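You operate a simulated robot arm through the tools that you are given. There is no shell and no other tool.

The job below is to be done with a simulated robot arm. You get a single attempt, and the scene is never put back.

JOB
Put things in order on the open side of the dining table. At the end: the green battery stands where the blue battery stood; the blue battery stands where the bolt wedge stood; the beige cedar block is on the rust game box (marked "DOMINOES"); the bolt wedge from the open side of the dining table stands on top of the black basin plug; whatever was shut is shut again. Leave all else as you found it, and nothing knocked over.

It is judged by the outcome, as a careful person would: the job done as asked, and still so three seconds after it is handed in. It fails if anything else is knocked over, pushed out of place, dropped, spilled or broken.

ROBOT AND FRAMES
A 6-joint arm with a two-finger parallel gripper, fixed in place. Base frame: the origin is at the foot of the arm, x ahead of it, y to its left, z up; the work surface is at about z = 0. Lengths are in m, angles in rad, forces in N, time in s.
With the tool pointing down near the work surface it reaches from about 0.18 to 0.46 m from the base axis. Its first joint turns from -1.222 to 1.222 rad. Payload 1.9 kg.
The TCP is the grasp point between the finger pads, 0.023 m short of the fingertips. In the tool frame z runs along the fingers and y along their closing line. Largest opening 0.094 m; finger width 0.038, thickness 0.01; the body of the gripper, 0.054 by 0.096 m, starts 0.039 m behind the TCP.
Orientation is that of the tool frame in the base frame, as [roll, pitch, yaw] about the fixed x, y, z axes, in that order (R = Rz(yaw) Ry(pitch) Rx(roll)). With the fingers straight down and closing along the base's y, the tool's x points along the base's -x, its y along +y and its z along -z.

CONTROLS
- The arm moves only by the tool apply_moves. Its argument "increments" is a list of rows, each a list of 6 numbers: the shift along the base's x, y, z in mm, then the turn, a rotation vector about the base's x, y, z in degrees. In form: [[dx, dy, dz, rx, ry, rz], ...]. A call has 1 to 20 rows; each row shifts and turns the commanded pose from where the row before left it. "grip" is the opening, from 0 (shut) to 1 (fully open), set as the call begins (left out, the last holds). Each row takes 0.2 s and may step no farther than 0.05 m and 0.15 rad from the row before; otherwise, or with a gripper value out of range, the whole call is refused. Where a pose cannot be reached the arm comes as near as it can. A force on the tool above 40 N (or 10 N above the force at the start of the call, whichever is more), or a blocked arm, ends the call early, and 0.2 s more pass. Each finger travels about 0.108 m/s and halts on what it meets, pressing with about 34 N; the grip force reading is that of the motor and also rises with nothing between the fingers. The clock runs only during rows and for 0.2 s after the last one: add rows that do not move to give the fingers time. It gives the time, the measured TCP pose, the force on the tool (base axes), the opening and the grip force at its end, in the units of the frame above (readings bear some noise), with the torque about the TCP (base axes, N m) and any sound that the robot's microphone picked up.
- Cameras (640 x 400 px; columns grow to the right, rows downward): "scene" is fixed at [0.0632, 0.3158, 0.4356]; the picture's right is [-0.70, -0.72, 0.00], its down [-0.34, 0.33, -0.88] and it looks along [0.63, -0.62, -0.47] (base axes); focal length 263 px, centre (320, 200). "wrist" rides on the gripper at [0.086, 0.016, -0.074] in the tool frame; the picture's right is [-0.18, 0.98, 0.00], its down [-0.58, -0.11, -0.81] and it looks along [-0.79, -0.15, 0.59] (tool axes); focal length 243 px, centre (320, 200). There is no depth. A picture from a camera that has moved, and an enlarged one, comes with that camera's place and axes in the base frame and with its lens.
- capture(camera): a new picture of that camera. It takes no simulated time.
- zoom(camera, box): a new picture of the part [left, top, right, bottom] of that camera's present view, enlarged. It takes no simulated time.
- job_done(): hands the job in; it is judged then, once.

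Places have to be worked out from the pictures, the camera data and where the tool is seen. Open the gripper and draw the arm clear of the work before you hand the job in, unless the task says otherwise.

The tools are called after ">>>" by a JSON object that holds its "name" and its "arguments". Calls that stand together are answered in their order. apply_moves: Moves the arm, as the interface text tells. Its arguments: {"type":"object","properties":{"increments":{"type":"array"},"grip":{"type":"number"}},"required":["increments"]} The other tools are called the same way: capture (camera) takes a picture; zoom (camera, box) takes an enlarged picture of a part of a camera's view; job_done () hands the job in.

At the start:

```text
time: 0.0
eef_pos: [0.2542, -0.1433, 0.3403]
tcp_rot: [-3.141, 0.001, 3.142]
wrist_force: [0.1, 0.7, -0.1]
torque: [0.0, -0.02, -0.02]
width: 0.094
gripper_force: 0.1
```

scene: 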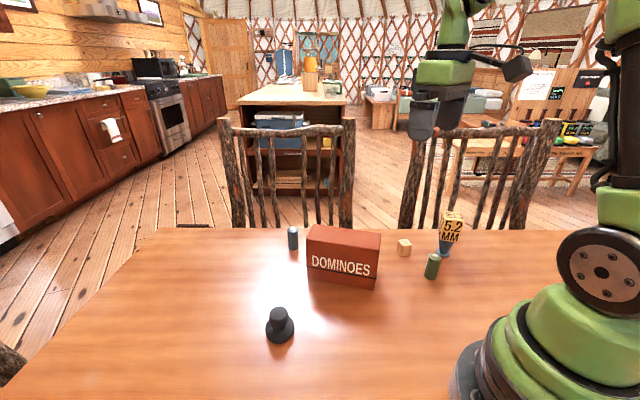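
wrist: 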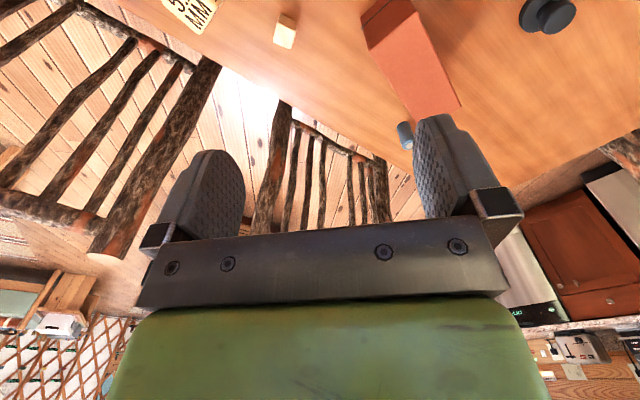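

The scene shows the blue battery, domino box, cedar block, what is probably the bolt wedge ("5.2 MM"), the green battery and the black plug. I'll zoom in on them before working out positions.

>>> {"name": "zoom", "arguments": {"camera": "scene", "box": [380, 190, 500, 300]}}

>>> {"name": "zoom", "arguments": {"camera": "scene", "box": [250, 210, 400, 360]}}

>>> {"name": "zoom", "arguments": {"camera": "wrist", "box": [120, 0, 360, 150]}}

>>> {"name": "zoom", "arguments": {"camera": "wrist", "box": [340, 0, 600, 160]}}

```text
3.64 times, centred on (440, 245) of scene
camera zoom: at [0.0632, 0.3158, 0.4356], right [-0.7, -0.72, 0.0], down [-0.34, 0.33, -0.88], along [0.63, -0.62, -0.47], focal length 958 px, centre (-116, 36)
```

zoom: 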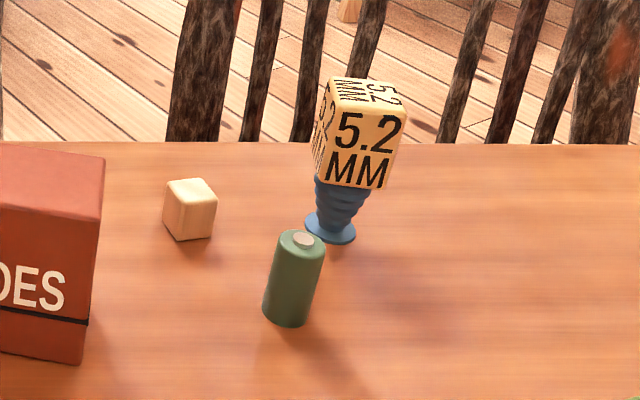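

```text
2.67 times, centred on (325, 285) of scene
camera zoom: at [0.0632, 0.3158, 0.4356], right [-0.7, -0.72, 0.0], down [-0.34, 0.33, -0.88], along [0.63, -0.62, -0.47], focal length 702 px, centre (307, -27)
```

zoom: 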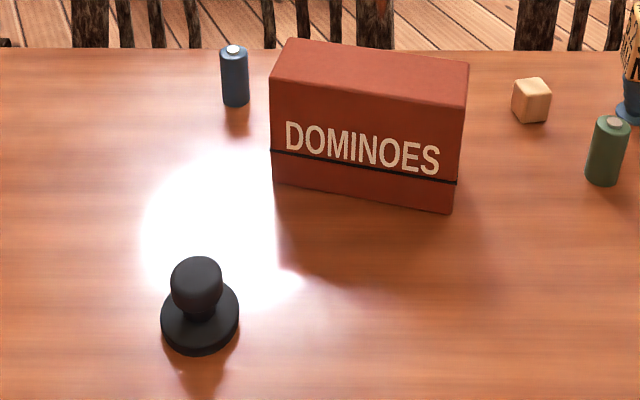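

```text
2.67 times, centred on (240, 75) of wrist
camera zoom: at [0.168, -0.1264, 0.4141], right [0.18, 0.98, 0.0], down [0.58, -0.11, 0.81], along [0.79, -0.15, -0.59], focal length 647 px, centre (533, 533)
```

zoom: 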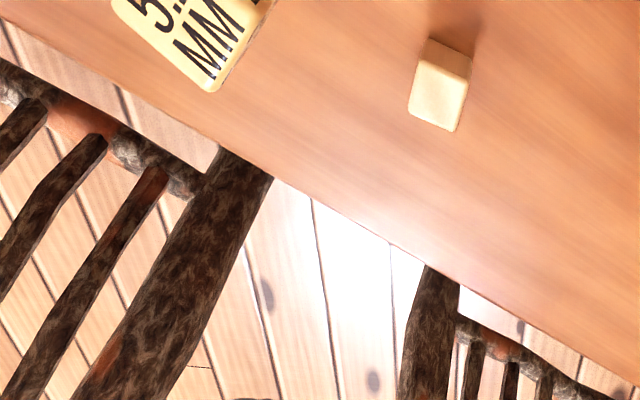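

```text
2.46 times, centred on (470, 80) of wrist
camera zoom: at [0.168, -0.1264, 0.4141], right [0.18, 0.98, 0.0], down [0.58, -0.11, 0.81], along [0.79, -0.15, -0.59], focal length 597 px, centre (-49, 495)
```

zoom: 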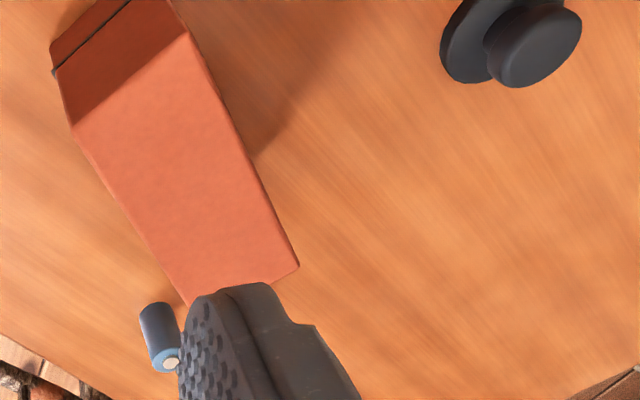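

The tall blue-footed "5.2 MM" piece is the bolt wedge, at about (0.226, -0.281). I put the plug near (0.335, 0.150), blue at (0.508, -0.018), green at (0.209, -0.178), and the box top centre at (0.354, -0.037, 0.104). I'll move high over to the plug for a closer look from the wrist.

>>> {"name": "apply_moves", "arguments": {"increments": [[-5, 48, 0, 0, 0, 0], [-5, 48, 0, 0, 0, 0], [-5, 48, 0, 0, 0, 0], [-5, 48, 0, 0, 0, 0], [-5, 48, -15, 0, 0, 0], [-5, 48, -15, 0, 0, 0], [0, 0, 0, 0, 0, 0]], "grip": 1.0}}

```text
refused: row 5 steps farther than a row can; nothing moved
```

The fifth row was longer than the 50 mm limit, so I'll resend with smaller steps.

>>> {"name": "apply_moves", "arguments": {"increments": [[-5, 45, 0, 0, 0, 0], [-5, 45, 0, 0, 0, 0], [-5, 45, 0, 0, 0, 0], [-5, 45, 0, 0, 0, 0], [-5, 45, -10, 0, 0, 0], [-5, 45, -10, 0, 0, 0], [-5, 20, -10, 0, 0, 0], [0, 0, 0, 0, 0, 0]], "grip": 1.0}}

>>> {"name": "capture", "arguments": {"camera": "wrist"}}

>>> {"name": "zoom", "arguments": {"camera": "wrist", "box": [260, 50, 420, 150]}}

```text
time: 1.8
eef_pos: [0.2204, 0.1461, 0.3107]
tcp_rot: [3.141, 0.0, -3.142]
wrist_force: [0.8, -0.3, 0.5]
torque: [-0.02, 0.01, 0.02]
width: 0.0941
gripper_force: 0.0
```

```text
taken
camera wrist: at [0.134, 0.1641, 0.3853], right [0.18, 0.98, 0.0], down [0.58, -0.11, 0.81], along [0.79, -0.15, -0.59], focal length 243 px, centre (320, 200)
```

wrist: 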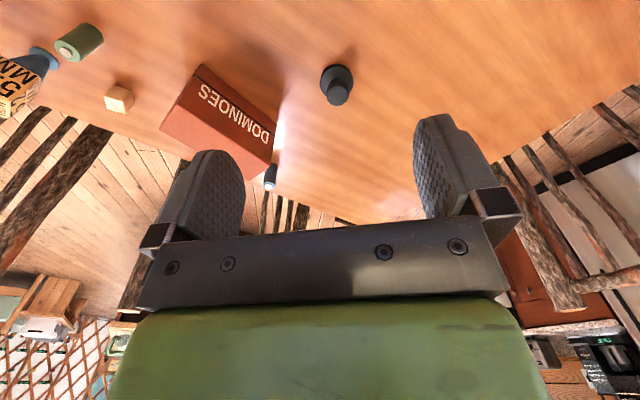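

```text
4.00 times, centred on (340, 100) of wrist
camera zoom: at [0.134, 0.1641, 0.3853], right [0.18, 0.98, 0.0], down [0.58, -0.11, 0.81], along [0.79, -0.15, -0.59], focal length 970 px, centre (240, 600)
```

zoom: 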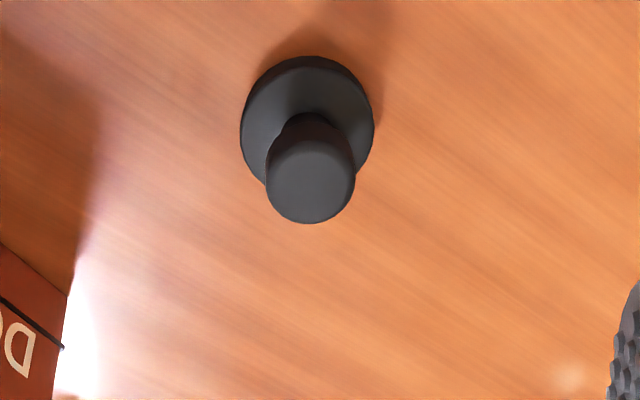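

The plug sits at about (0.333, 0.154), with a flat knob top at z≈0.049 and about 33 mm across. Next I'll swing high over to the wedge side, turning the tool so the camera faces it, and measure the wedge cube's yaw.

>>> {"name": "apply_moves", "arguments": {"increments": [[5, -43, 0, 0, 0, -6.4], [5, -43, 0, 0, 0, -6.4], [0, -43, 0, 0, 0, -6.4], [0, -43, 0, 0, 0, -6.4], [-16, -42, 0, 0, 0, -6.4], [-18, -42, 0, 0, 0, -6.4], [-20, -42, 0, 0, 0, -6.4], [-20, -42, 0, 0, 0, -6.4], [0, 0, 0, 0, 0, 0]]}}

>>> {"name": "capture", "arguments": {"camera": "wrist"}}

>>> {"name": "zoom", "arguments": {"camera": "wrist", "box": [240, 10, 400, 110]}}

```text
time: 3.8
eef_pos: [0.1564, -0.1922, 0.3068]
tcp_rot: [-3.139, 0.001, 2.25]
wrist_force: [-1.2, 0.1, 0.0]
torque: [0.01, -0.05, -0.01]
width: 0.0939
gripper_force: 0.1
```

```text
taken
camera wrist: at [0.1145, -0.1141, 0.3819], right [0.88, 0.47, 0.0], down [0.28, -0.52, 0.81], along [0.38, -0.71, -0.59], focal length 243 px, centre (320, 200)
```

wrist: 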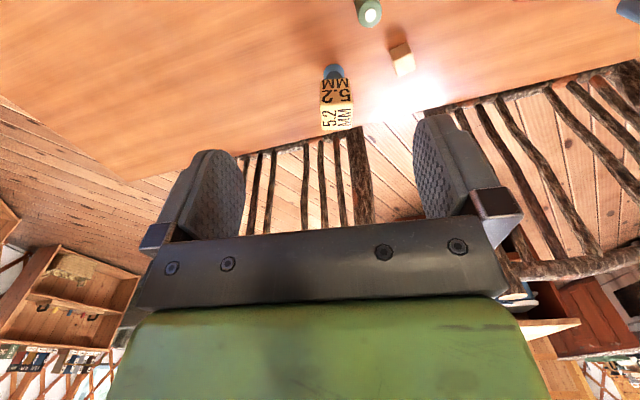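

```text
4.00 times, centred on (320, 60) of wrist
camera zoom: at [0.1145, -0.1141, 0.3819], right [0.88, 0.47, 0.0], down [0.28, -0.52, 0.81], along [0.38, -0.71, -0.59], focal length 970 px, centre (320, 760)
```

zoom: 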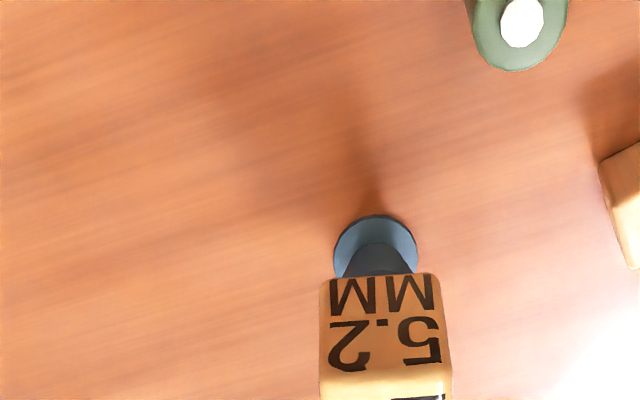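

The view is good; I'll zoom closer on the wedge top face and on the green battery and cedar block.

>>> {"name": "zoom", "arguments": {"camera": "wrist", "box": [280, 55, 400, 130]}}

>>> {"name": "zoom", "arguments": {"camera": "wrist", "box": [330, 0, 450, 75]}}

```text
5.33 times, centred on (340, 92) of wrist
camera zoom: at [0.1145, -0.1141, 0.3819], right [0.88, 0.47, 0.0], down [0.28, -0.52, 0.81], along [0.38, -0.71, -0.59], focal length 1294 px, centre (213, 773)
```

zoom: 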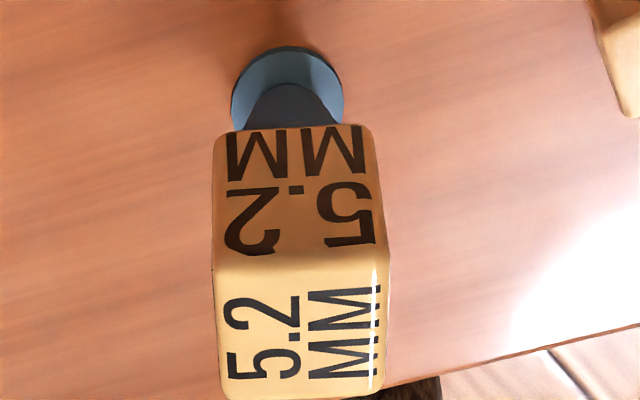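

```text
5.33 times, centred on (390, 38) of wrist
camera zoom: at [0.1145, -0.1141, 0.3819], right [0.88, 0.47, 0.0], down [0.28, -0.52, 0.81], along [0.38, -0.71, -0.59], focal length 1294 px, centre (-53, 1067)
```

zoom: 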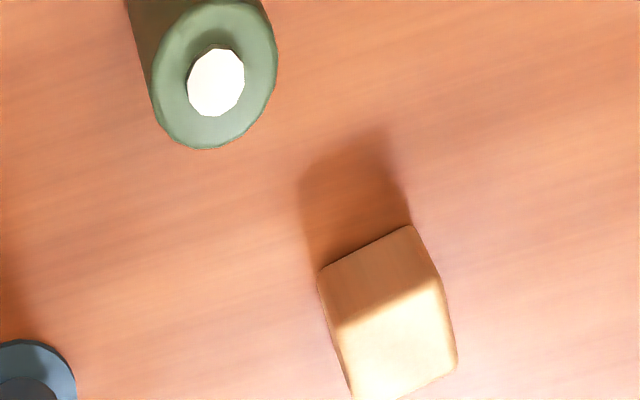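

Combining both cameras, the wedge is at about (0.222, -0.267), with its cube top at z≈0.112 and its faces yawed about 32°. The cedar block is at (0.294, -0.198) with yaw about 56°, and green is at (0.208, -0.171). The table looks to be at z≈0.005. I'll move above the wedge, align the fingers and check.

>>> {"name": "apply_moves", "arguments": {"increments": [[22, -25, -20, 0, 0, -3.5], [22, -25, -20, 0, 0, -3.5], [21.6, -24.8, -30, 0, 0, 0], [0, 0, -30, 0, 0, 0], [0, 0, 0, 0, 0, 0]], "grip": 1.0}}

>>> {"name": "capture", "arguments": {"camera": "wrist"}}

>>> {"name": "zoom", "arguments": {"camera": "scene", "box": [380, 120, 540, 290]}}

```text
time: 5.0
eef_pos: [0.2217, -0.2677, 0.2079]
tcp_rot: [-3.14, 0.001, 2.127]
wrist_force: [0.5, -1.1, -0.3]
torque: [0.0, -0.01, 0.0]
width: 0.0942
gripper_force: 0.0
```

```text
taken
camera wrist: at [0.189, -0.1843, 0.2829], right [0.93, 0.36, 0.0], down [0.21, -0.55, 0.81], along [0.29, -0.75, -0.59], focal length 243 px, centre (320, 200)
```

wrist: 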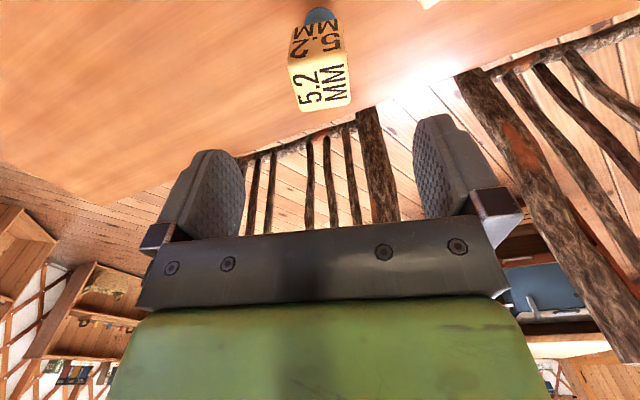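

```text
2.35 times, centred on (460, 205) of scene
camera zoom: at [0.0632, 0.3158, 0.4356], right [-0.7, -0.72, 0.0], down [-0.34, 0.33, -0.88], along [0.63, -0.62, -0.47], focal length 620 px, centre (-9, 188)
```

zoom: 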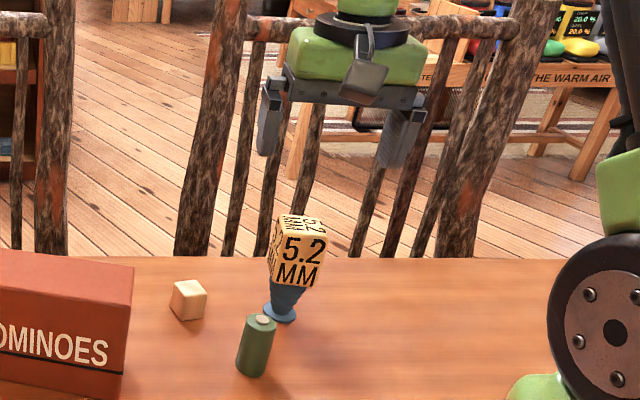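

I'll zoom on the wedge in this view to refine its yaw and centre before descending.

>>> {"name": "zoom", "arguments": {"camera": "wrist", "box": [240, 0, 400, 120]}}

```text
3.33 times, centred on (320, 60) of wrist
camera zoom: at [0.189, -0.1843, 0.2829], right [0.93, 0.36, 0.0], down [0.21, -0.55, 0.81], along [0.29, -0.75, -0.59], focal length 809 px, centre (320, 667)
```

zoom: 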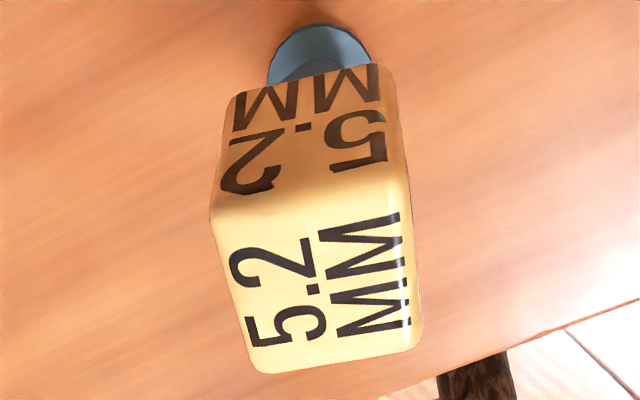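

The fingers are aligned with the cube (about 31°), with its centre near (0.223, -0.270). I'll descend around the cube and stop to check before closing.

>>> {"name": "apply_moves", "arguments": {"increments": [[1.3, -2, -30, 0, 0, 0], [0, 0, -30, 0, 0, 0], [0, 0, -30, 0, 0, 0], [0, 0, -24, 0, 0, 0], [0, 0, 0, 0, 0, 0]]}}

>>> {"name": "capture", "arguments": {"camera": "wrist"}}

>>> {"name": "zoom", "arguments": {"camera": "scene", "box": [380, 150, 540, 290]}}

```text
time: 6.2
eef_pos: [0.2228, -0.2695, 0.0948]
tcp_rot: [3.142, 0.001, 2.125]
wrist_force: [-0.1, -0.6, 0.3]
torque: [0.0, 0.02, -0.05]
width: 0.0941
gripper_force: 0.1
```

```text
taken
camera wrist: at [0.1913, -0.1872, 0.1693], right [0.93, 0.36, 0.0], down [0.21, -0.55, 0.81], along [0.29, -0.75, -0.59], focal length 243 px, centre (320, 200)
```

wrist: 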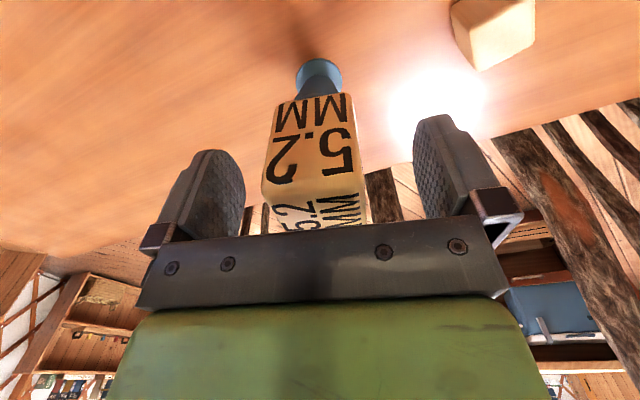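

```text
2.86 times, centred on (460, 220) of scene
camera zoom: at [0.0632, 0.3158, 0.4356], right [-0.7, -0.72, 0.0], down [-0.34, 0.33, -0.88], along [0.63, -0.62, -0.47], focal length 752 px, centre (-80, 143)
```

zoom: 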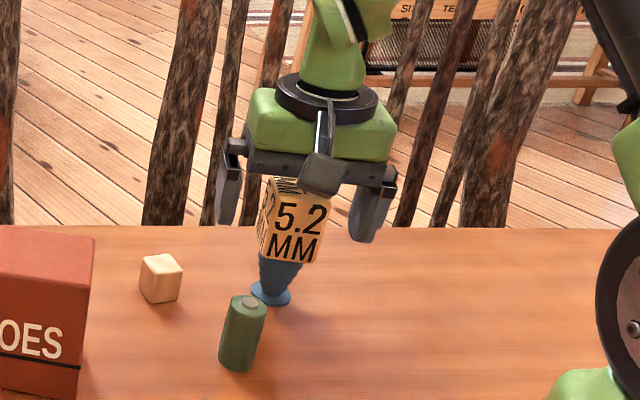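

The cube sits centred between the fingers at the right height. Closing now.

>>> {"name": "apply_moves", "arguments": {"increments": [[0, 0, 0, 0, 0, 0], [0, 0, 0, 0, 0, 0], [0, 0, 0, 0, 0, 0], [0, 0, 0, 0, 0, 0]], "grip": 0.0}}

>>> {"name": "capture", "arguments": {"camera": "wrist"}}

```text
time: 7.2
eef_pos: [0.2223, -0.2711, 0.0952]
tcp_rot: [-3.141, -0.001, 2.126]
wrist_force: [0.3, -1.2, -0.2]
torque: [0.03, -0.01, 0.03]
width: 0.0419
gripper_force: 33.8
```

```text
taken
camera wrist: at [0.1913, -0.1872, 0.1696], right [0.93, 0.36, 0.0], down [0.21, -0.55, 0.81], along [0.29, -0.75, -0.59], focal length 243 px, centre (320, 200)
```

wrist: 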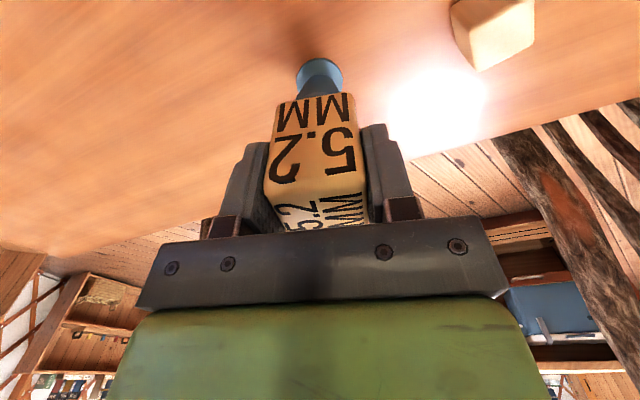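

The wedge is gripped at 42 mm. Before lifting, I'll zoom to record exactly where its foot is relative to the tool, since that is where the blue battery will go.

>>> {"name": "zoom", "arguments": {"camera": "wrist", "box": [260, 40, 380, 120]}}

>>> {"name": "zoom", "arguments": {"camera": "scene", "box": [400, 210, 480, 270]}}

```text
5.00 times, centred on (320, 80) of wrist
camera zoom: at [0.1913, -0.1872, 0.1696], right [0.93, 0.36, 0.0], down [0.21, -0.55, 0.81], along [0.29, -0.75, -0.59], focal length 1213 px, centre (320, 800)
```

zoom: 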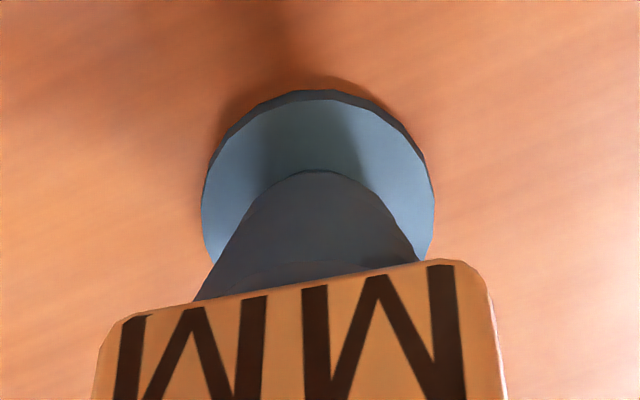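

```text
6.67 times, centred on (440, 240) of scene
camera zoom: at [0.0632, 0.3158, 0.4356], right [-0.7, -0.72, 0.0], down [-0.34, 0.33, -0.88], along [0.63, -0.62, -0.47], focal length 1756 px, centre (-480, -67)
```

zoom: 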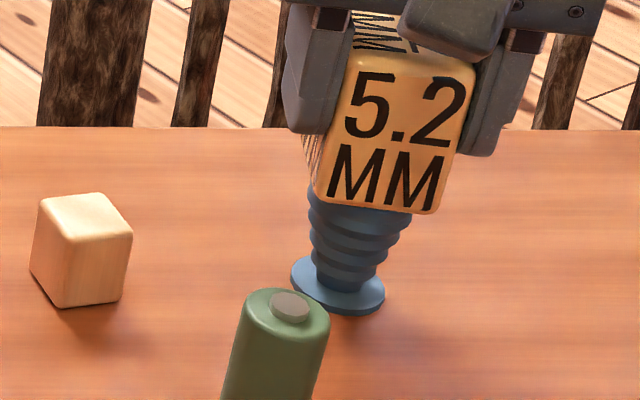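

The foot spot is about (0.223, -0.269), and the foot is about 0.0905 m below the TCP. I'll lift the wedge straight up and carry it high over to the plug, turning back to yaw π.

>>> {"name": "apply_moves", "arguments": {"increments": [[0, 0, 10, 0, 0, 0], [0, 0, 25, 0, 0, 0], [0, 0, 35, 0, 0, 0], [0, 0, 40, 0, 0, 0], [0, 0, 40, 0, 0, 0], [0, 0, 30, 0, 0, 0], [5, 20, 0, 0, 0, 5.1], [10, 38, 0, 0, 0, 5.3], [10, 38, 0, 0, 0, 5.3], [10, 38, 0, 0, 0, 5.3], [10, 38, 0, 0, 0, 5.3], [10, 38, 0, 0, 0, 5.3], [10, 38, 0, 0, 0, 5.3], [10, 38, 0, 0, 0, 5.3], [10, 38, 0, 0, 0, 5.3], [10, 38, 0, 0, 0, 5.3], [8, 38, 0, 0, 0, 5.3], [7, 23, 0, 0, 0, 0], [0, 0, 0, 0, 0, 0]]}}

>>> {"name": "capture", "arguments": {"camera": "wrist"}}

>>> {"name": "capture", "arguments": {"camera": "scene"}}

```text
time: 11.2
eef_pos: [0.3317, 0.1541, 0.2756]
tcp_rot: [3.141, 0.0, 3.139]
wrist_force: [0.0, -0.6, -2.2]
torque: [0.03, 0.0, 0.04]
width: 0.0417
gripper_force: 34.1
```

```text
taken
camera wrist: at [0.2455, 0.1706, 0.3509], right [0.19, 0.98, 0.0], down [0.58, -0.11, 0.81], along [0.79, -0.15, -0.59], focal length 243 px, centre (320, 200)
```

wrist: 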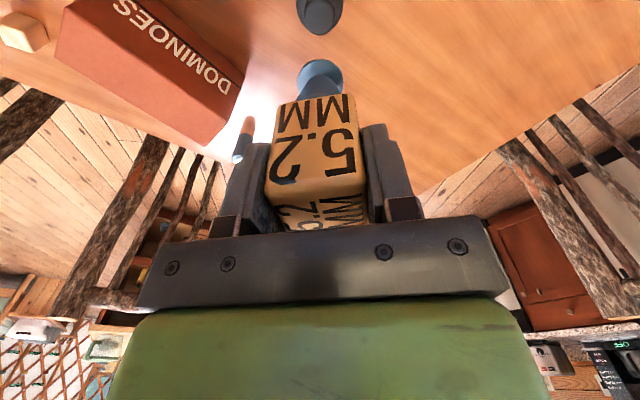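

```text
taken
```

scene: 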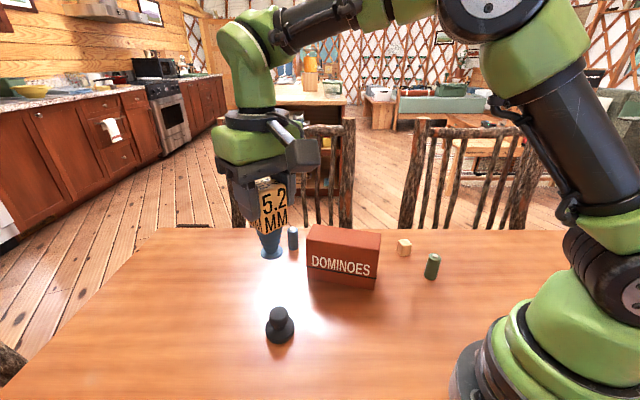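

The wedge is still held as before. I'll zoom on the knob and the foot from both cameras to compute the alignment.

>>> {"name": "zoom", "arguments": {"camera": "wrist", "box": [260, 0, 380, 120]}}

>>> {"name": "zoom", "arguments": {"camera": "scene", "box": [220, 220, 340, 360]}}

```text
3.33 times, centred on (320, 60) of wrist
camera zoom: at [0.2455, 0.1706, 0.3509], right [0.19, 0.98, 0.0], down [0.58, -0.11, 0.81], along [0.79, -0.15, -0.59], focal length 809 px, centre (320, 667)
```

zoom: 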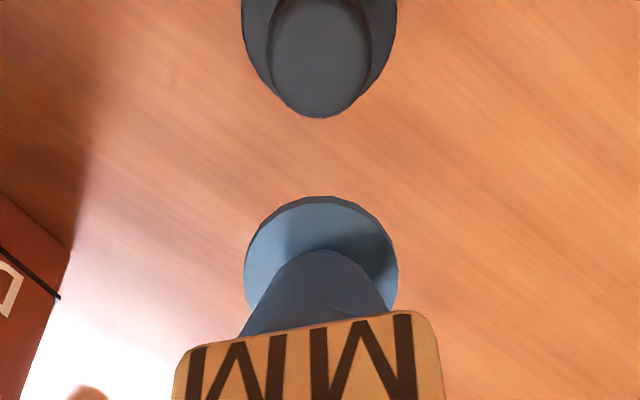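

```text
2.86 times, centred on (280, 290) of scene
camera zoom: at [0.0632, 0.3158, 0.4356], right [-0.7, -0.72, 0.0], down [-0.34, 0.33, -0.88], along [0.63, -0.62, -0.47], focal length 752 px, centre (434, -57)
```

zoom: 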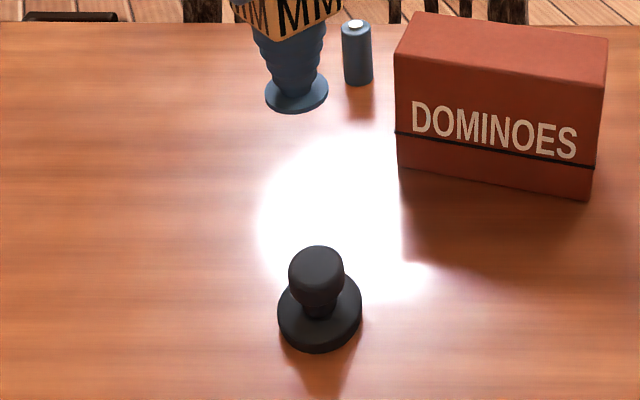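

The foot appears a few mm short of the knob in x. I'll shift +4 mm in x and -1 mm in y, and descend to leave about 20 mm of clearance for a finer comparison.

>>> {"name": "apply_moves", "arguments": {"increments": [[4, -1, -30, 0, 0, 0], [0, 0, -35, 0, 0, 0], [0, 0, -30, 0, 0, 0], [0, 0, -18, 0, 0, 0], [0, 0, 0, 0, 0, 0]]}}

>>> {"name": "zoom", "arguments": {"camera": "wrist", "box": [260, 0, 380, 120]}}

>>> {"name": "zoom", "arguments": {"camera": "scene", "box": [240, 250, 320, 350]}}

```text
time: 12.4
eef_pos: [0.336, 0.1519, 0.1624]
tcp_rot: [3.141, 0.0, 3.141]
wrist_force: [0.1, 0.3, -2.2]
torque: [0.05, 0.02, -0.01]
width: 0.0419
gripper_force: 34.1
```

```text
3.33 times, centred on (320, 60) of wrist
camera zoom: at [0.2505, 0.1692, 0.2368], right [0.19, 0.98, 0.0], down [0.58, -0.11, 0.81], along [0.79, -0.15, -0.59], focal length 809 px, centre (320, 667)
```

zoom: 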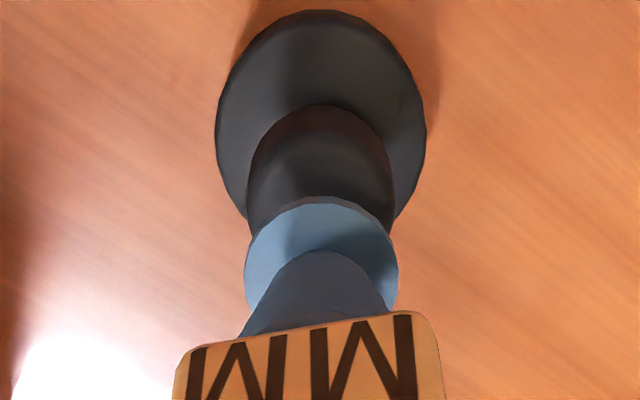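

```text
4.00 times, centred on (280, 300) of scene
camera zoom: at [0.0632, 0.3158, 0.4356], right [-0.7, -0.72, 0.0], down [-0.34, 0.33, -0.88], along [0.63, -0.62, -0.47], focal length 1053 px, centre (480, -200)
```

zoom: 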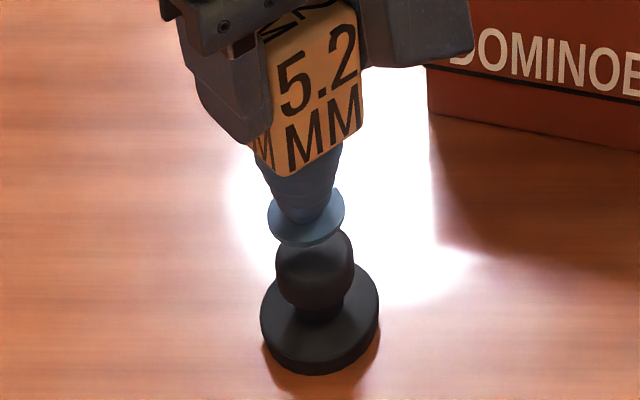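

From both cameras the foot is about 2.5 mm too far in x and 0.7 mm low in y relative to the plug's axis. I'll correct that and come down to just above the knob.

>>> {"name": "apply_moves", "arguments": {"increments": [[-2.6, 0.7, -4, 0, 0, 0], [0, 0, -6, 0, 0, 0], [0, 0, -4, 0, 0, 0], [0, 0, 0, 0, 0, 0], [0, 0, 0, 0, 0, 0]]}}

>>> {"name": "zoom", "arguments": {"camera": "wrist", "box": [260, 0, 380, 120]}}

>>> {"name": "zoom", "arguments": {"camera": "scene", "box": [250, 270, 310, 345]}}

```text
time: 13.6
eef_pos: [0.3337, 0.1516, 0.1476]
tcp_rot: [-3.141, 0.001, 3.139]
wrist_force: [-0.4, 0.1, -1.7]
torque: [0.0, -0.01, 0.01]
width: 0.0419
gripper_force: 33.6
```

```text
3.33 times, centred on (320, 60) of wrist
camera zoom: at [0.2475, 0.1698, 0.2228], right [0.19, 0.98, 0.0], down [0.58, -0.11, 0.81], along [0.79, -0.15, -0.59], focal length 809 px, centre (320, 667)
```

zoom: 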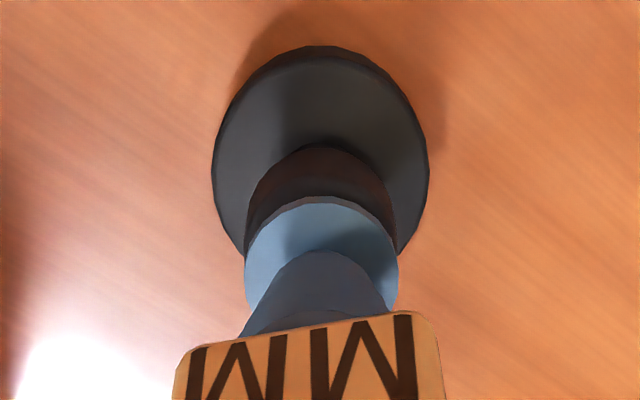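

```text
5.33 times, centred on (280, 308) of scene
camera zoom: at [0.0632, 0.3158, 0.4356], right [-0.7, -0.72, 0.0], down [-0.34, 0.33, -0.88], along [0.63, -0.62, -0.47], focal length 1405 px, centre (533, -373)
```

zoom: 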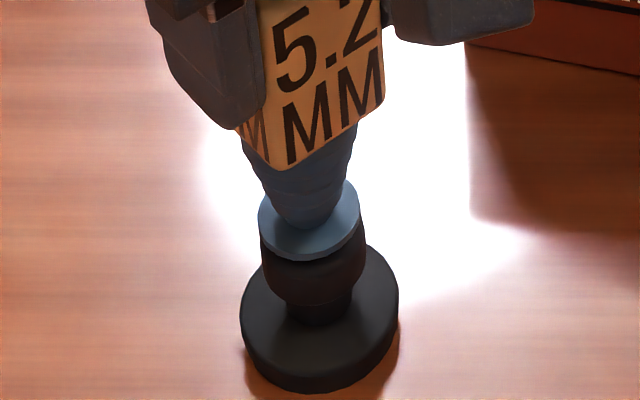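

The foot and plug axes now agree within about 1 mm in both views, with roughly 8 mm left. I'll lower gently and watch the force.

>>> {"name": "apply_moves", "arguments": {"increments": [[0, 0, -2, 0, 0, 0], [0, 0, -2, 0, 0, 0], [0, 0, -1, 0, 0, 0], [0, 0, 0, 0, 0, 0]]}}

>>> {"name": "zoom", "arguments": {"camera": "scene", "box": [250, 270, 310, 345]}}

```text
time: 14.6
eef_pos: [0.3322, 0.1519, 0.1434]
tcp_rot: [3.141, 0.001, 3.139]
wrist_force: [0.9, -0.1, -2.0]
torque: [0.01, 0.03, 0.02]
width: 0.042
gripper_force: 34.0
```

```text
5.33 times, centred on (280, 308) of scene
camera zoom: at [0.0632, 0.3158, 0.4356], right [-0.7, -0.72, 0.0], down [-0.34, 0.33, -0.88], along [0.63, -0.62, -0.47], focal length 1405 px, centre (533, -373)
```

zoom: 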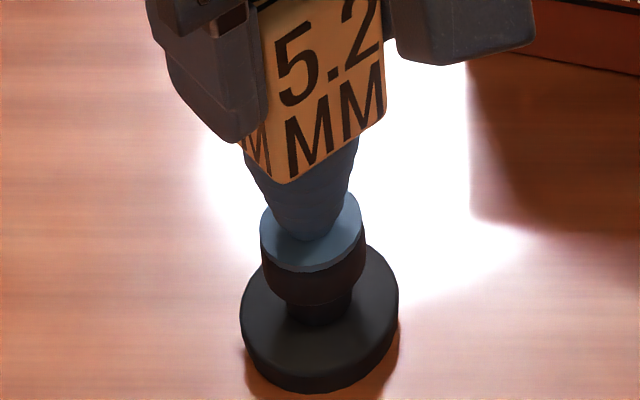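

No contact yet: the vertical force is still about -2 N, the wedge's weight. I'll go down 1 mm at a time.

>>> {"name": "apply_moves", "arguments": {"increments": [[0, 0, -1, 0, 0, 0], [0, 0, 0, 0, 0, 0]]}}

>>> {"name": "apply_moves", "arguments": {"increments": [[0, 0, -1, 0, 0, 0], [0, 0, 0, 0, 0, 0]]}}

```text
time: 15.2
eef_pos: [0.3331, 0.1528, 0.1425]
tcp_rot: [3.141, 0.002, 3.141]
wrist_force: [-3.3, -2.6, 10.1]
torque: [-0.24, 0.27, 0.0]
width: 0.0416
gripper_force: 34.6
```

```text
time: 15.8
eef_pos: [0.3335, 0.1523, 0.1436]
tcp_rot: [3.141, 0.004, 3.141]
wrist_force: [-6.4, -1.6, 32.5]
torque: [-0.16, 0.59, -0.02]
width: 0.0419
gripper_force: 33.9
```

Contact is centred under the foot: the torque is explained by the lateral force, so the offset is about 0. The 32 N is more than I want, so I'll back off a little over 1 mm.

>>> {"name": "apply_moves", "arguments": {"increments": [[0, 0, 1.2, 0, 0, 0], [0, 0, 0, 0, 0, 0]]}}

>>> {"name": "zoom", "arguments": {"camera": "scene", "box": [250, 230, 330, 345]}}

>>> {"name": "zoom", "arguments": {"camera": "wrist", "box": [220, 0, 420, 220]}}

```text
time: 16.4
eef_pos: [0.3341, 0.1526, 0.1427]
tcp_rot: [-3.141, 0.002, -3.14]
wrist_force: [1.1, 2.8, 11.3]
torque: [0.4, -0.15, 0.01]
width: 0.0417
gripper_force: 34.3
```

```text
3.48 times, centred on (290, 288) of scene
camera zoom: at [0.0632, 0.3158, 0.4357], right [-0.7, -0.72, 0.0], down [-0.34, 0.33, -0.88], along [0.63, -0.62, -0.47], focal length 916 px, centre (424, -104)
```

zoom: 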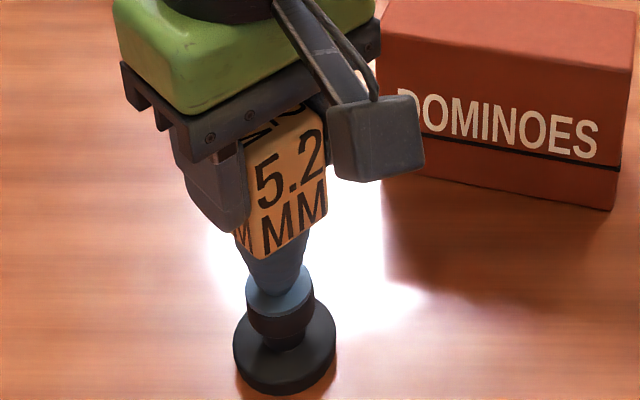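

```text
1.82 times, centred on (320, 110) of wrist
camera zoom: at [0.2475, 0.1698, 0.2171], right [0.18, 0.98, 0.0], down [0.58, -0.11, 0.81], along [0.79, -0.15, -0.59], focal length 441 px, centre (320, 364)
```

zoom: 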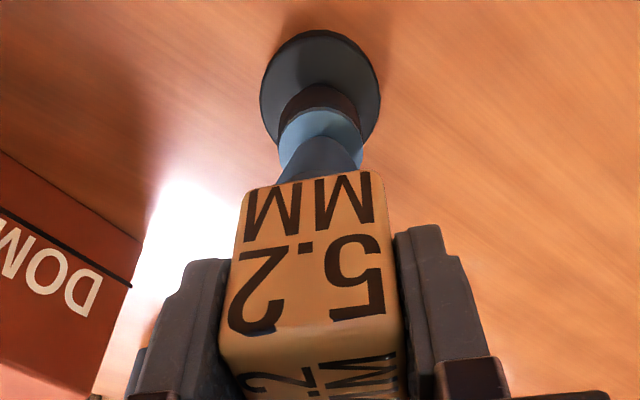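

The wedge still stands on the knob with 11 N of preload. I'll ease up 0.5 mm more, then open slightly to release.

>>> {"name": "apply_moves", "arguments": {"increments": [[0, 0, 0.5, 0, 0, 0], [0, 0, 0, 0, 0, 0]]}}

>>> {"name": "apply_moves", "arguments": {"increments": [[0, 0, 0, 0, 0, 0], [0, 0, 0, 0, 0, 0], [0, 0, 0, 0, 0, 0]], "grip": 0.55}}

>>> {"name": "zoom", "arguments": {"camera": "scene", "box": [250, 230, 330, 345]}}

>>> {"name": "zoom", "arguments": {"camera": "wrist", "box": [220, 0, 420, 220]}}

```text
time: 17.0
eef_pos: [0.3331, 0.1519, 0.143]
tcp_rot: [-3.14, -0.001, 3.141]
wrist_force: [2.7, 2.3, 1.5]
torque: [0.18, -0.29, -0.03]
width: 0.0416
gripper_force: 33.6
```

```text
time: 17.8
eef_pos: [0.3335, 0.153, 0.143]
tcp_rot: [3.141, 0.0, 3.14]
wrist_force: [-0.5, 0.3, 0.5]
torque: [0.03, 0.02, 0.02]
width: 0.052
gripper_force: 0.1
```

```text
3.48 times, centred on (290, 288) of scene
camera zoom: at [0.0632, 0.3158, 0.4356], right [-0.7, -0.72, 0.0], down [-0.34, 0.33, -0.88], along [0.63, -0.62, -0.47], focal length 916 px, centre (424, -104)
```

zoom: 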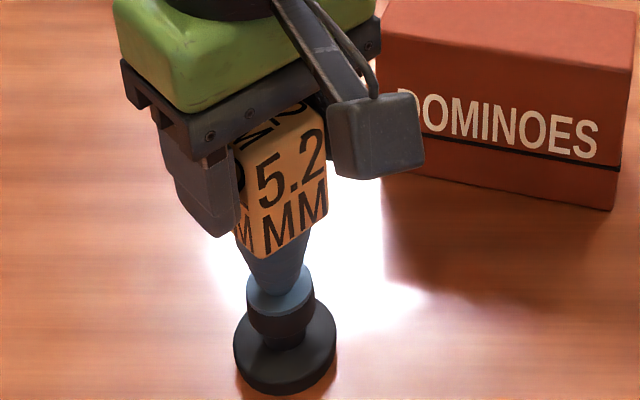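

```text
1.82 times, centred on (320, 110) of wrist
camera zoom: at [0.2476, 0.1697, 0.218], right [0.19, 0.98, 0.0], down [0.58, -0.11, 0.81], along [0.79, -0.15, -0.59], focal length 441 px, centre (320, 364)
```

zoom: 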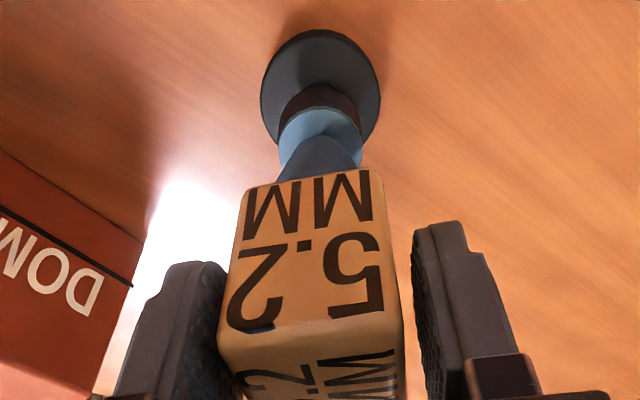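

It stands free. I'll open fully and then raise straight up.

>>> {"name": "apply_moves", "arguments": {"increments": [[0, 0, 0, 0, 0, 0], [0, 0, 0, 0, 0, 0], [0, 0, 15, 0, 0, 0], [0, 0, 30, 0, 0, 0], [0, 0, 40, 0, 0, 0], [0, 0, 40, 0, 0, 0], [0, 0, 0, 0, 0, 0]], "grip": 1.0}}

>>> {"name": "capture", "arguments": {"camera": "scene"}}

>>> {"name": "capture", "arguments": {"camera": "wrist"}}

```text
time: 19.4
eef_pos: [0.3336, 0.1545, 0.2679]
tcp_rot: [-3.141, 0.002, 3.139]
wrist_force: [0.7, -0.7, -0.3]
torque: [-0.02, -0.01, 0.0]
width: 0.094
gripper_force: 0.0
```

```text
taken
```

scene: 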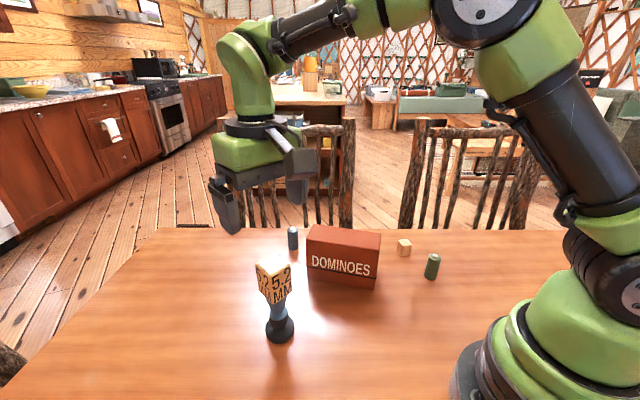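

```text
taken
camera wrist: at [0.2483, 0.171, 0.3427], right [0.19, 0.98, 0.0], down [0.58, -0.11, 0.81], along [0.79, -0.15, -0.59], focal length 243 px, centre (320, 200)
```

wrist: 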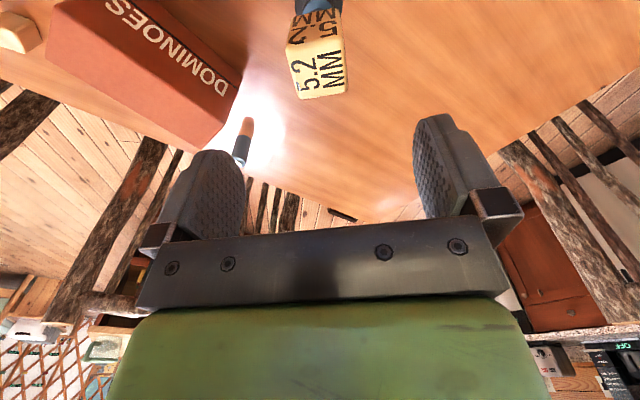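

The wedge is standing on the plug. Next I'll move high to where the wrist camera gets a good look at the blue battery and the top of the box.

>>> {"name": "apply_moves", "arguments": {"increments": [[10, -30, 0, 0, 0, 0], [15, -30, 0, 0, 0, 0], [15, -30, 0, 0, 0, 0], [15, -30, 0, 0, 0, 0], [10, -15, 0, 0, 0, 0], [0, 0, 0, 0, 0, 0]]}}

>>> {"name": "capture", "arguments": {"camera": "wrist"}}

>>> {"name": "zoom", "arguments": {"camera": "wrist", "box": [250, 70, 370, 145]}}

>>> {"name": "zoom", "arguments": {"camera": "scene", "box": [270, 210, 390, 300]}}

```text
time: 20.8
eef_pos: [0.3995, 0.0164, 0.2679]
tcp_rot: [-3.141, 0.0, 3.14]
wrist_force: [0.8, 0.3, 0.4]
torque: [-0.01, 0.0, 0.02]
width: 0.0943
gripper_force: 0.0
```

```text
taken
camera wrist: at [0.313, 0.0334, 0.3424], right [0.19, 0.98, 0.0], down [0.58, -0.11, 0.81], along [0.79, -0.15, -0.59], focal length 243 px, centre (320, 200)
```

wrist: 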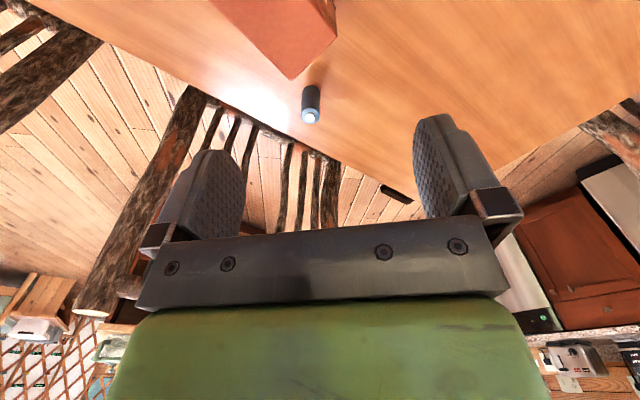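

```text
5.33 times, centred on (310, 108) of wrist
camera zoom: at [0.313, 0.0334, 0.3424], right [0.19, 0.98, 0.0], down [0.58, -0.11, 0.81], along [0.79, -0.15, -0.59], focal length 1294 px, centre (373, 693)
```

zoom: 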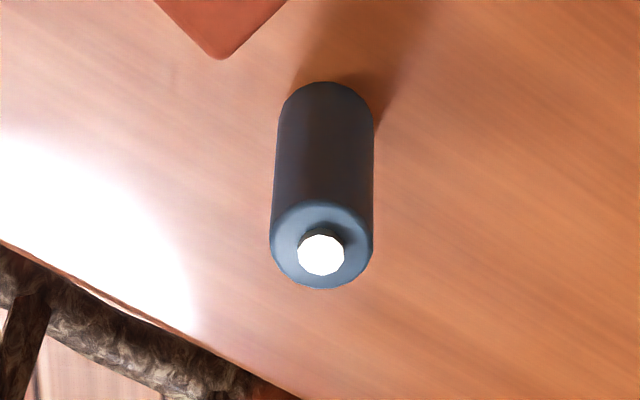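

```text
4.44 times, centred on (330, 255) of scene
camera zoom: at [0.0632, 0.3158, 0.4356], right [-0.7, -0.72, 0.0], down [-0.34, 0.33, -0.88], along [0.63, -0.62, -0.47], focal length 1170 px, centre (276, -44)
```

zoom: 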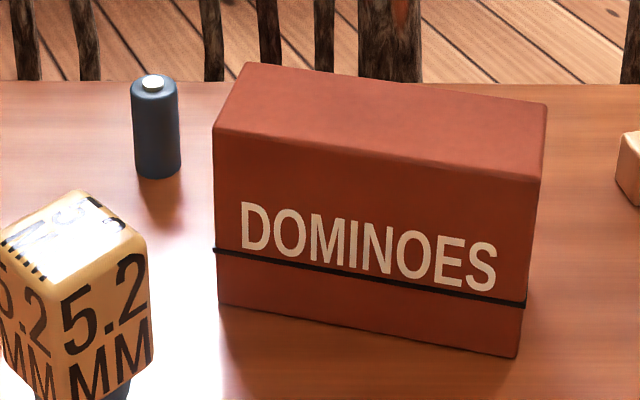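

The blue battery stands at (0.503, -0.0153) with its top at about 0.061. That is beyond straight-down reach, so the tool must lean forward, and the camera would then hit the box. I'll turn the tool 180° at height so the camera is on the outer side.

>>> {"name": "apply_moves", "arguments": {"increments": [[0, 0, 0, 0, 0, 8.5], [0, 0, 0, 0, 0, 8.5], [0, 0, 0, 0, 0, 8.5], [0, 0, 0, 0, 0, 8.5], [0, 0, 0, 0, 0, 8.5], [0, 0, 0, 0, 0, 8.5], [0, 0, 0, 0, 0, 8.5], [0, 0, 0, 0, 0, 8.5], [0, 0, 0, 0, 0, 8.5], [0, 0, 0, 0, 0, 8.5], [0, 0, 0, 0, 0, 0]]}}

```text
time: 23.2
eef_pos: [0.3979, 0.0172, 0.2694]
tcp_rot: [-3.141, -0.001, -1.659]
wrist_force: [-0.3, -0.2, -0.2]
torque: [0.0, -0.01, 0.02]
width: 0.0942
gripper_force: 0.0
```

The rotation is tracking well, so I'll continue through the rest of the half turn.

>>> {"name": "apply_moves", "arguments": {"increments": [[0, 0, 0, 0, 0, 8.5], [0, 0, 0, 0, 0, 8.5], [0, 0, 0, 0, 0, 8.5], [0, 0, 0, 0, 0, 8.5], [0, 0, 0, 0, 0, 8.5], [0, 0, 0, 0, 0, 8.5], [0, 0, 0, 0, 0, 8.5], [0, 0, 0, 0, 0, 8.5], [0, 0, 0, 0, 0, 8.5], [0, 0, 0, 0, 0, 8.5], [0, 0, 0, 0, 0, 8.5], [0, 0, 0, 0, 0, 0]]}}

>>> {"name": "capture", "arguments": {"camera": "scene"}}

>>> {"name": "capture", "arguments": {"camera": "wrist"}}

```text
time: 25.8
eef_pos: [0.315, 0.1117, 0.1973]
tcp_rot: [3.13, -0.013, -0.039]
wrist_force: [-0.3, 0.0, 0.7]
torque: [0.03, -0.01, 0.0]
width: 0.0939
gripper_force: 0.1
out of reach, approached as far as the arm can: row 8, 9, 10, 11
```

```text
taken
```

scene: 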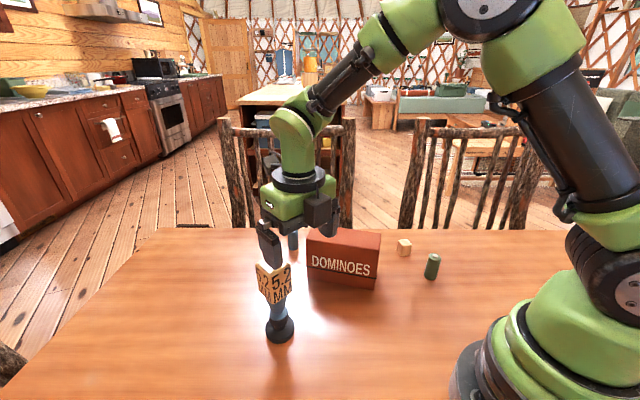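

```text
taken
camera wrist: at [0.4, 0.0935, 0.2737], right [-0.22, -0.98, 0.01], down [-0.59, 0.14, 0.8], along [-0.78, 0.17, -0.6], focal length 243 px, centre (320, 200)
```

wrist: 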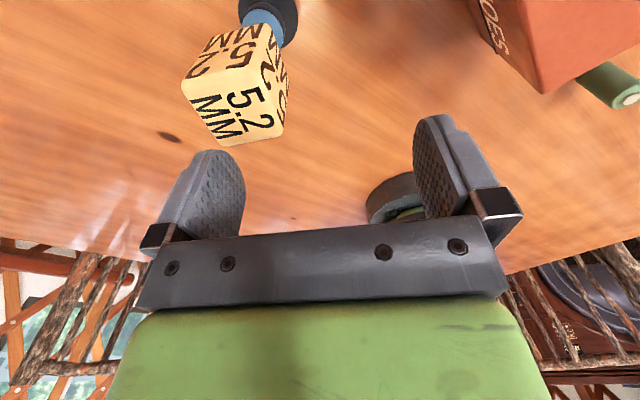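

The last rows hit a joint limit and the arm drifted near the wedge, but the wedge is still standing. I'll go up and rotate back carefully, one row first to see how the commanded pose behaves.

>>> {"name": "apply_moves", "arguments": {"increments": [[0, 0, 20, 0, 0, -8.5]]}}

>>> {"name": "capture", "arguments": {"camera": "scene"}}

```text
time: 26.2
eef_pos: [0.3139, 0.1102, 0.2183]
tcp_rot: [-3.141, 0.001, -0.176]
wrist_force: [0.3, 0.5, 1.5]
torque: [0.03, 0.0, -0.01]
width: 0.0941
gripper_force: 0.1
```

```text
taken
```

scene: 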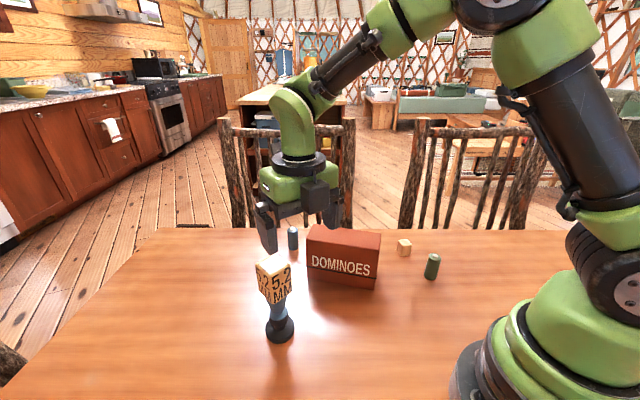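

The commanded pose is rebased to the measured one, and the wedge is untouched. I'll raise, move away from the wedge and unwind the wrist. A diagonal lean with yaw ≈ π-60° keeps both camera and body clear of the box and within joint range.

>>> {"name": "apply_moves", "arguments": {"increments": [[0, 0, 40, 0, 0, -8.5], [0, -15, 35, 0, 0, -8.5], [0, -30, 0, 0, 0, -8.5], [0, -30, 0, 0, 0, -8.5], [0, 0, 0, 0, 0, -8.5], [0, 0, 0, 0, 0, -8.5], [0, 0, 0, 0, 0, -8.5], [0, 0, 0, 0, 0, -8.5], [0, 0, 0, 0, 0, -8.5], [0, 0, 0, 0, 0, -8.5], [0, 0, 0, 0, 0, -8.5], [0, 0, 0, 0, 0, -8.5], [0, 0, 0, 0, 0, -8.5], [0, 0, 0, 0, 0, 0]]}}

>>> {"name": "apply_moves", "arguments": {"increments": [[0, 0, 0, 0, 0, -8.5], [0, 0, 0, 0, 0, -8.5], [0, 0, 0, 0, 0, -8.5], [0, 0, 0, 0, 0, -8.5], [0, 0, 0, 0, 0, -8.5], [0, 0, 0, 0, 0, -8.5], [0, 0, 0, 0, 0, 0]]}}

```text
time: 29.2
eef_pos: [0.3159, 0.036, 0.2926]
tcp_rot: [3.141, 0.002, -2.106]
wrist_force: [-0.5, -0.3, 0.0]
torque: [0.01, -0.03, -0.01]
width: 0.0941
gripper_force: 0.0
```

```text
time: 30.8
eef_pos: [0.3146, 0.0355, 0.2932]
tcp_rot: [-3.142, 0.0, -2.997]
wrist_force: [-0.3, -0.3, 0.1]
torque: [-0.05, 0.02, 0.02]
width: 0.0939
gripper_force: 0.0
```

The wrist is unwound to about +8°. Now I'll turn to -60° and tilt 30°, so the fingers lean toward (0.5, -0.87), still at height.

>>> {"name": "apply_moves", "arguments": {"increments": [[0, 0, 0, 0, 0, -8.54], [0, 0, 0, 0, 0, -8.54], [0, 0, 0, 0, 0, -8.54], [0, 0, 0, 0, 0, -8.54], [0, 0, 0, 0, 0, -8.54], [0, 0, 0, 0, 0, -8.54], [0, 0, 0, 0, 0, -8.54], [0, 0, 0, 0, 0, -8.54], [15, 0, 0, -6.495, -3.75, 0], [15, 0, 0, -6.495, -3.75, 0], [15, 0, 0, -6.495, -3.75, 0], [15, 0, 0, -6.495, -3.75, 0], [0, 0, 0, 0, 0, 0]], "grip": 0.62}}

>>> {"name": "capture", "arguments": {"camera": "scene"}}

```text
time: 33.6
eef_pos: [0.3742, 0.0356, 0.2942]
tcp_rot: [-3.141, 0.526, 2.096]
wrist_force: [0.0, 0.8, -0.2]
torque: [-0.02, -0.01, 0.01]
width: 0.0582
gripper_force: 0.0
```

```text
taken
```

scene: 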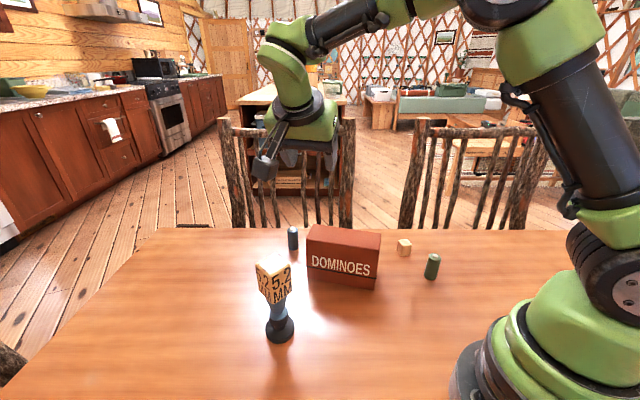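

The tilt is as intended. I'll move out above the blue battery at z≈0.18 and check reach and alignment there.

>>> {"name": "apply_moves", "arguments": {"increments": [[22, -8.5, -10, 0, 0, 0], [22, -8.5, -20, 0, 0, 0], [22, -8.5, -20, 0, 0, 0], [22, -8.5, -20, 0, 0, 0], [22, -8.5, -20, 0, 0, 0], [19, -8.5, -24, 0, 0, 0], [0, 0, 0, 0, 0, 0]]}}

>>> {"name": "capture", "arguments": {"camera": "scene"}}

>>> {"name": "capture", "arguments": {"camera": "wrist"}}

```text
time: 35.2
eef_pos: [0.4977, -0.0139, 0.1757]
tcp_rot: [-3.141, 0.523, 2.096]
wrist_force: [-0.4, -0.2, -0.4]
torque: [0.0, 0.01, -0.03]
width: 0.0586
gripper_force: 0.1
out of reach, approached as far as the arm can: row 6
```

```text
taken
```

scene: 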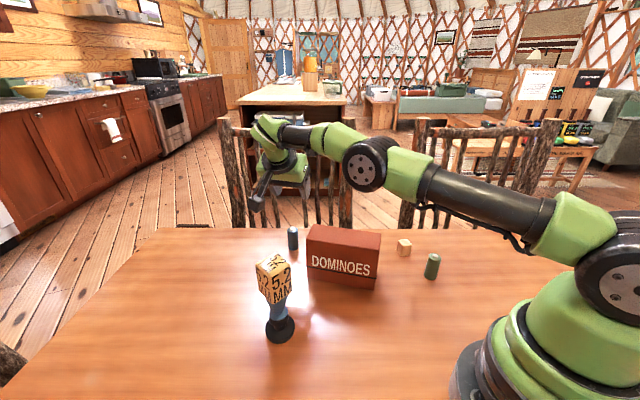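

```text
taken
camera wrist: at [0.4563, 0.0916, 0.1971], right [0.93, 0.35, 0.09], down [-0.04, -0.14, 0.99], along [0.36, -0.92, -0.12], focal length 243 px, centre (320, 200)
```

wrist: 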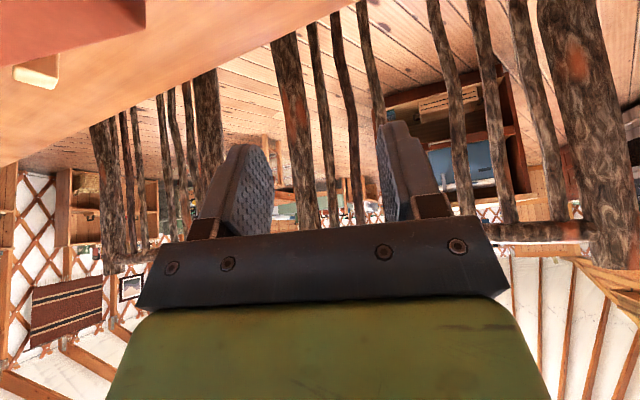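

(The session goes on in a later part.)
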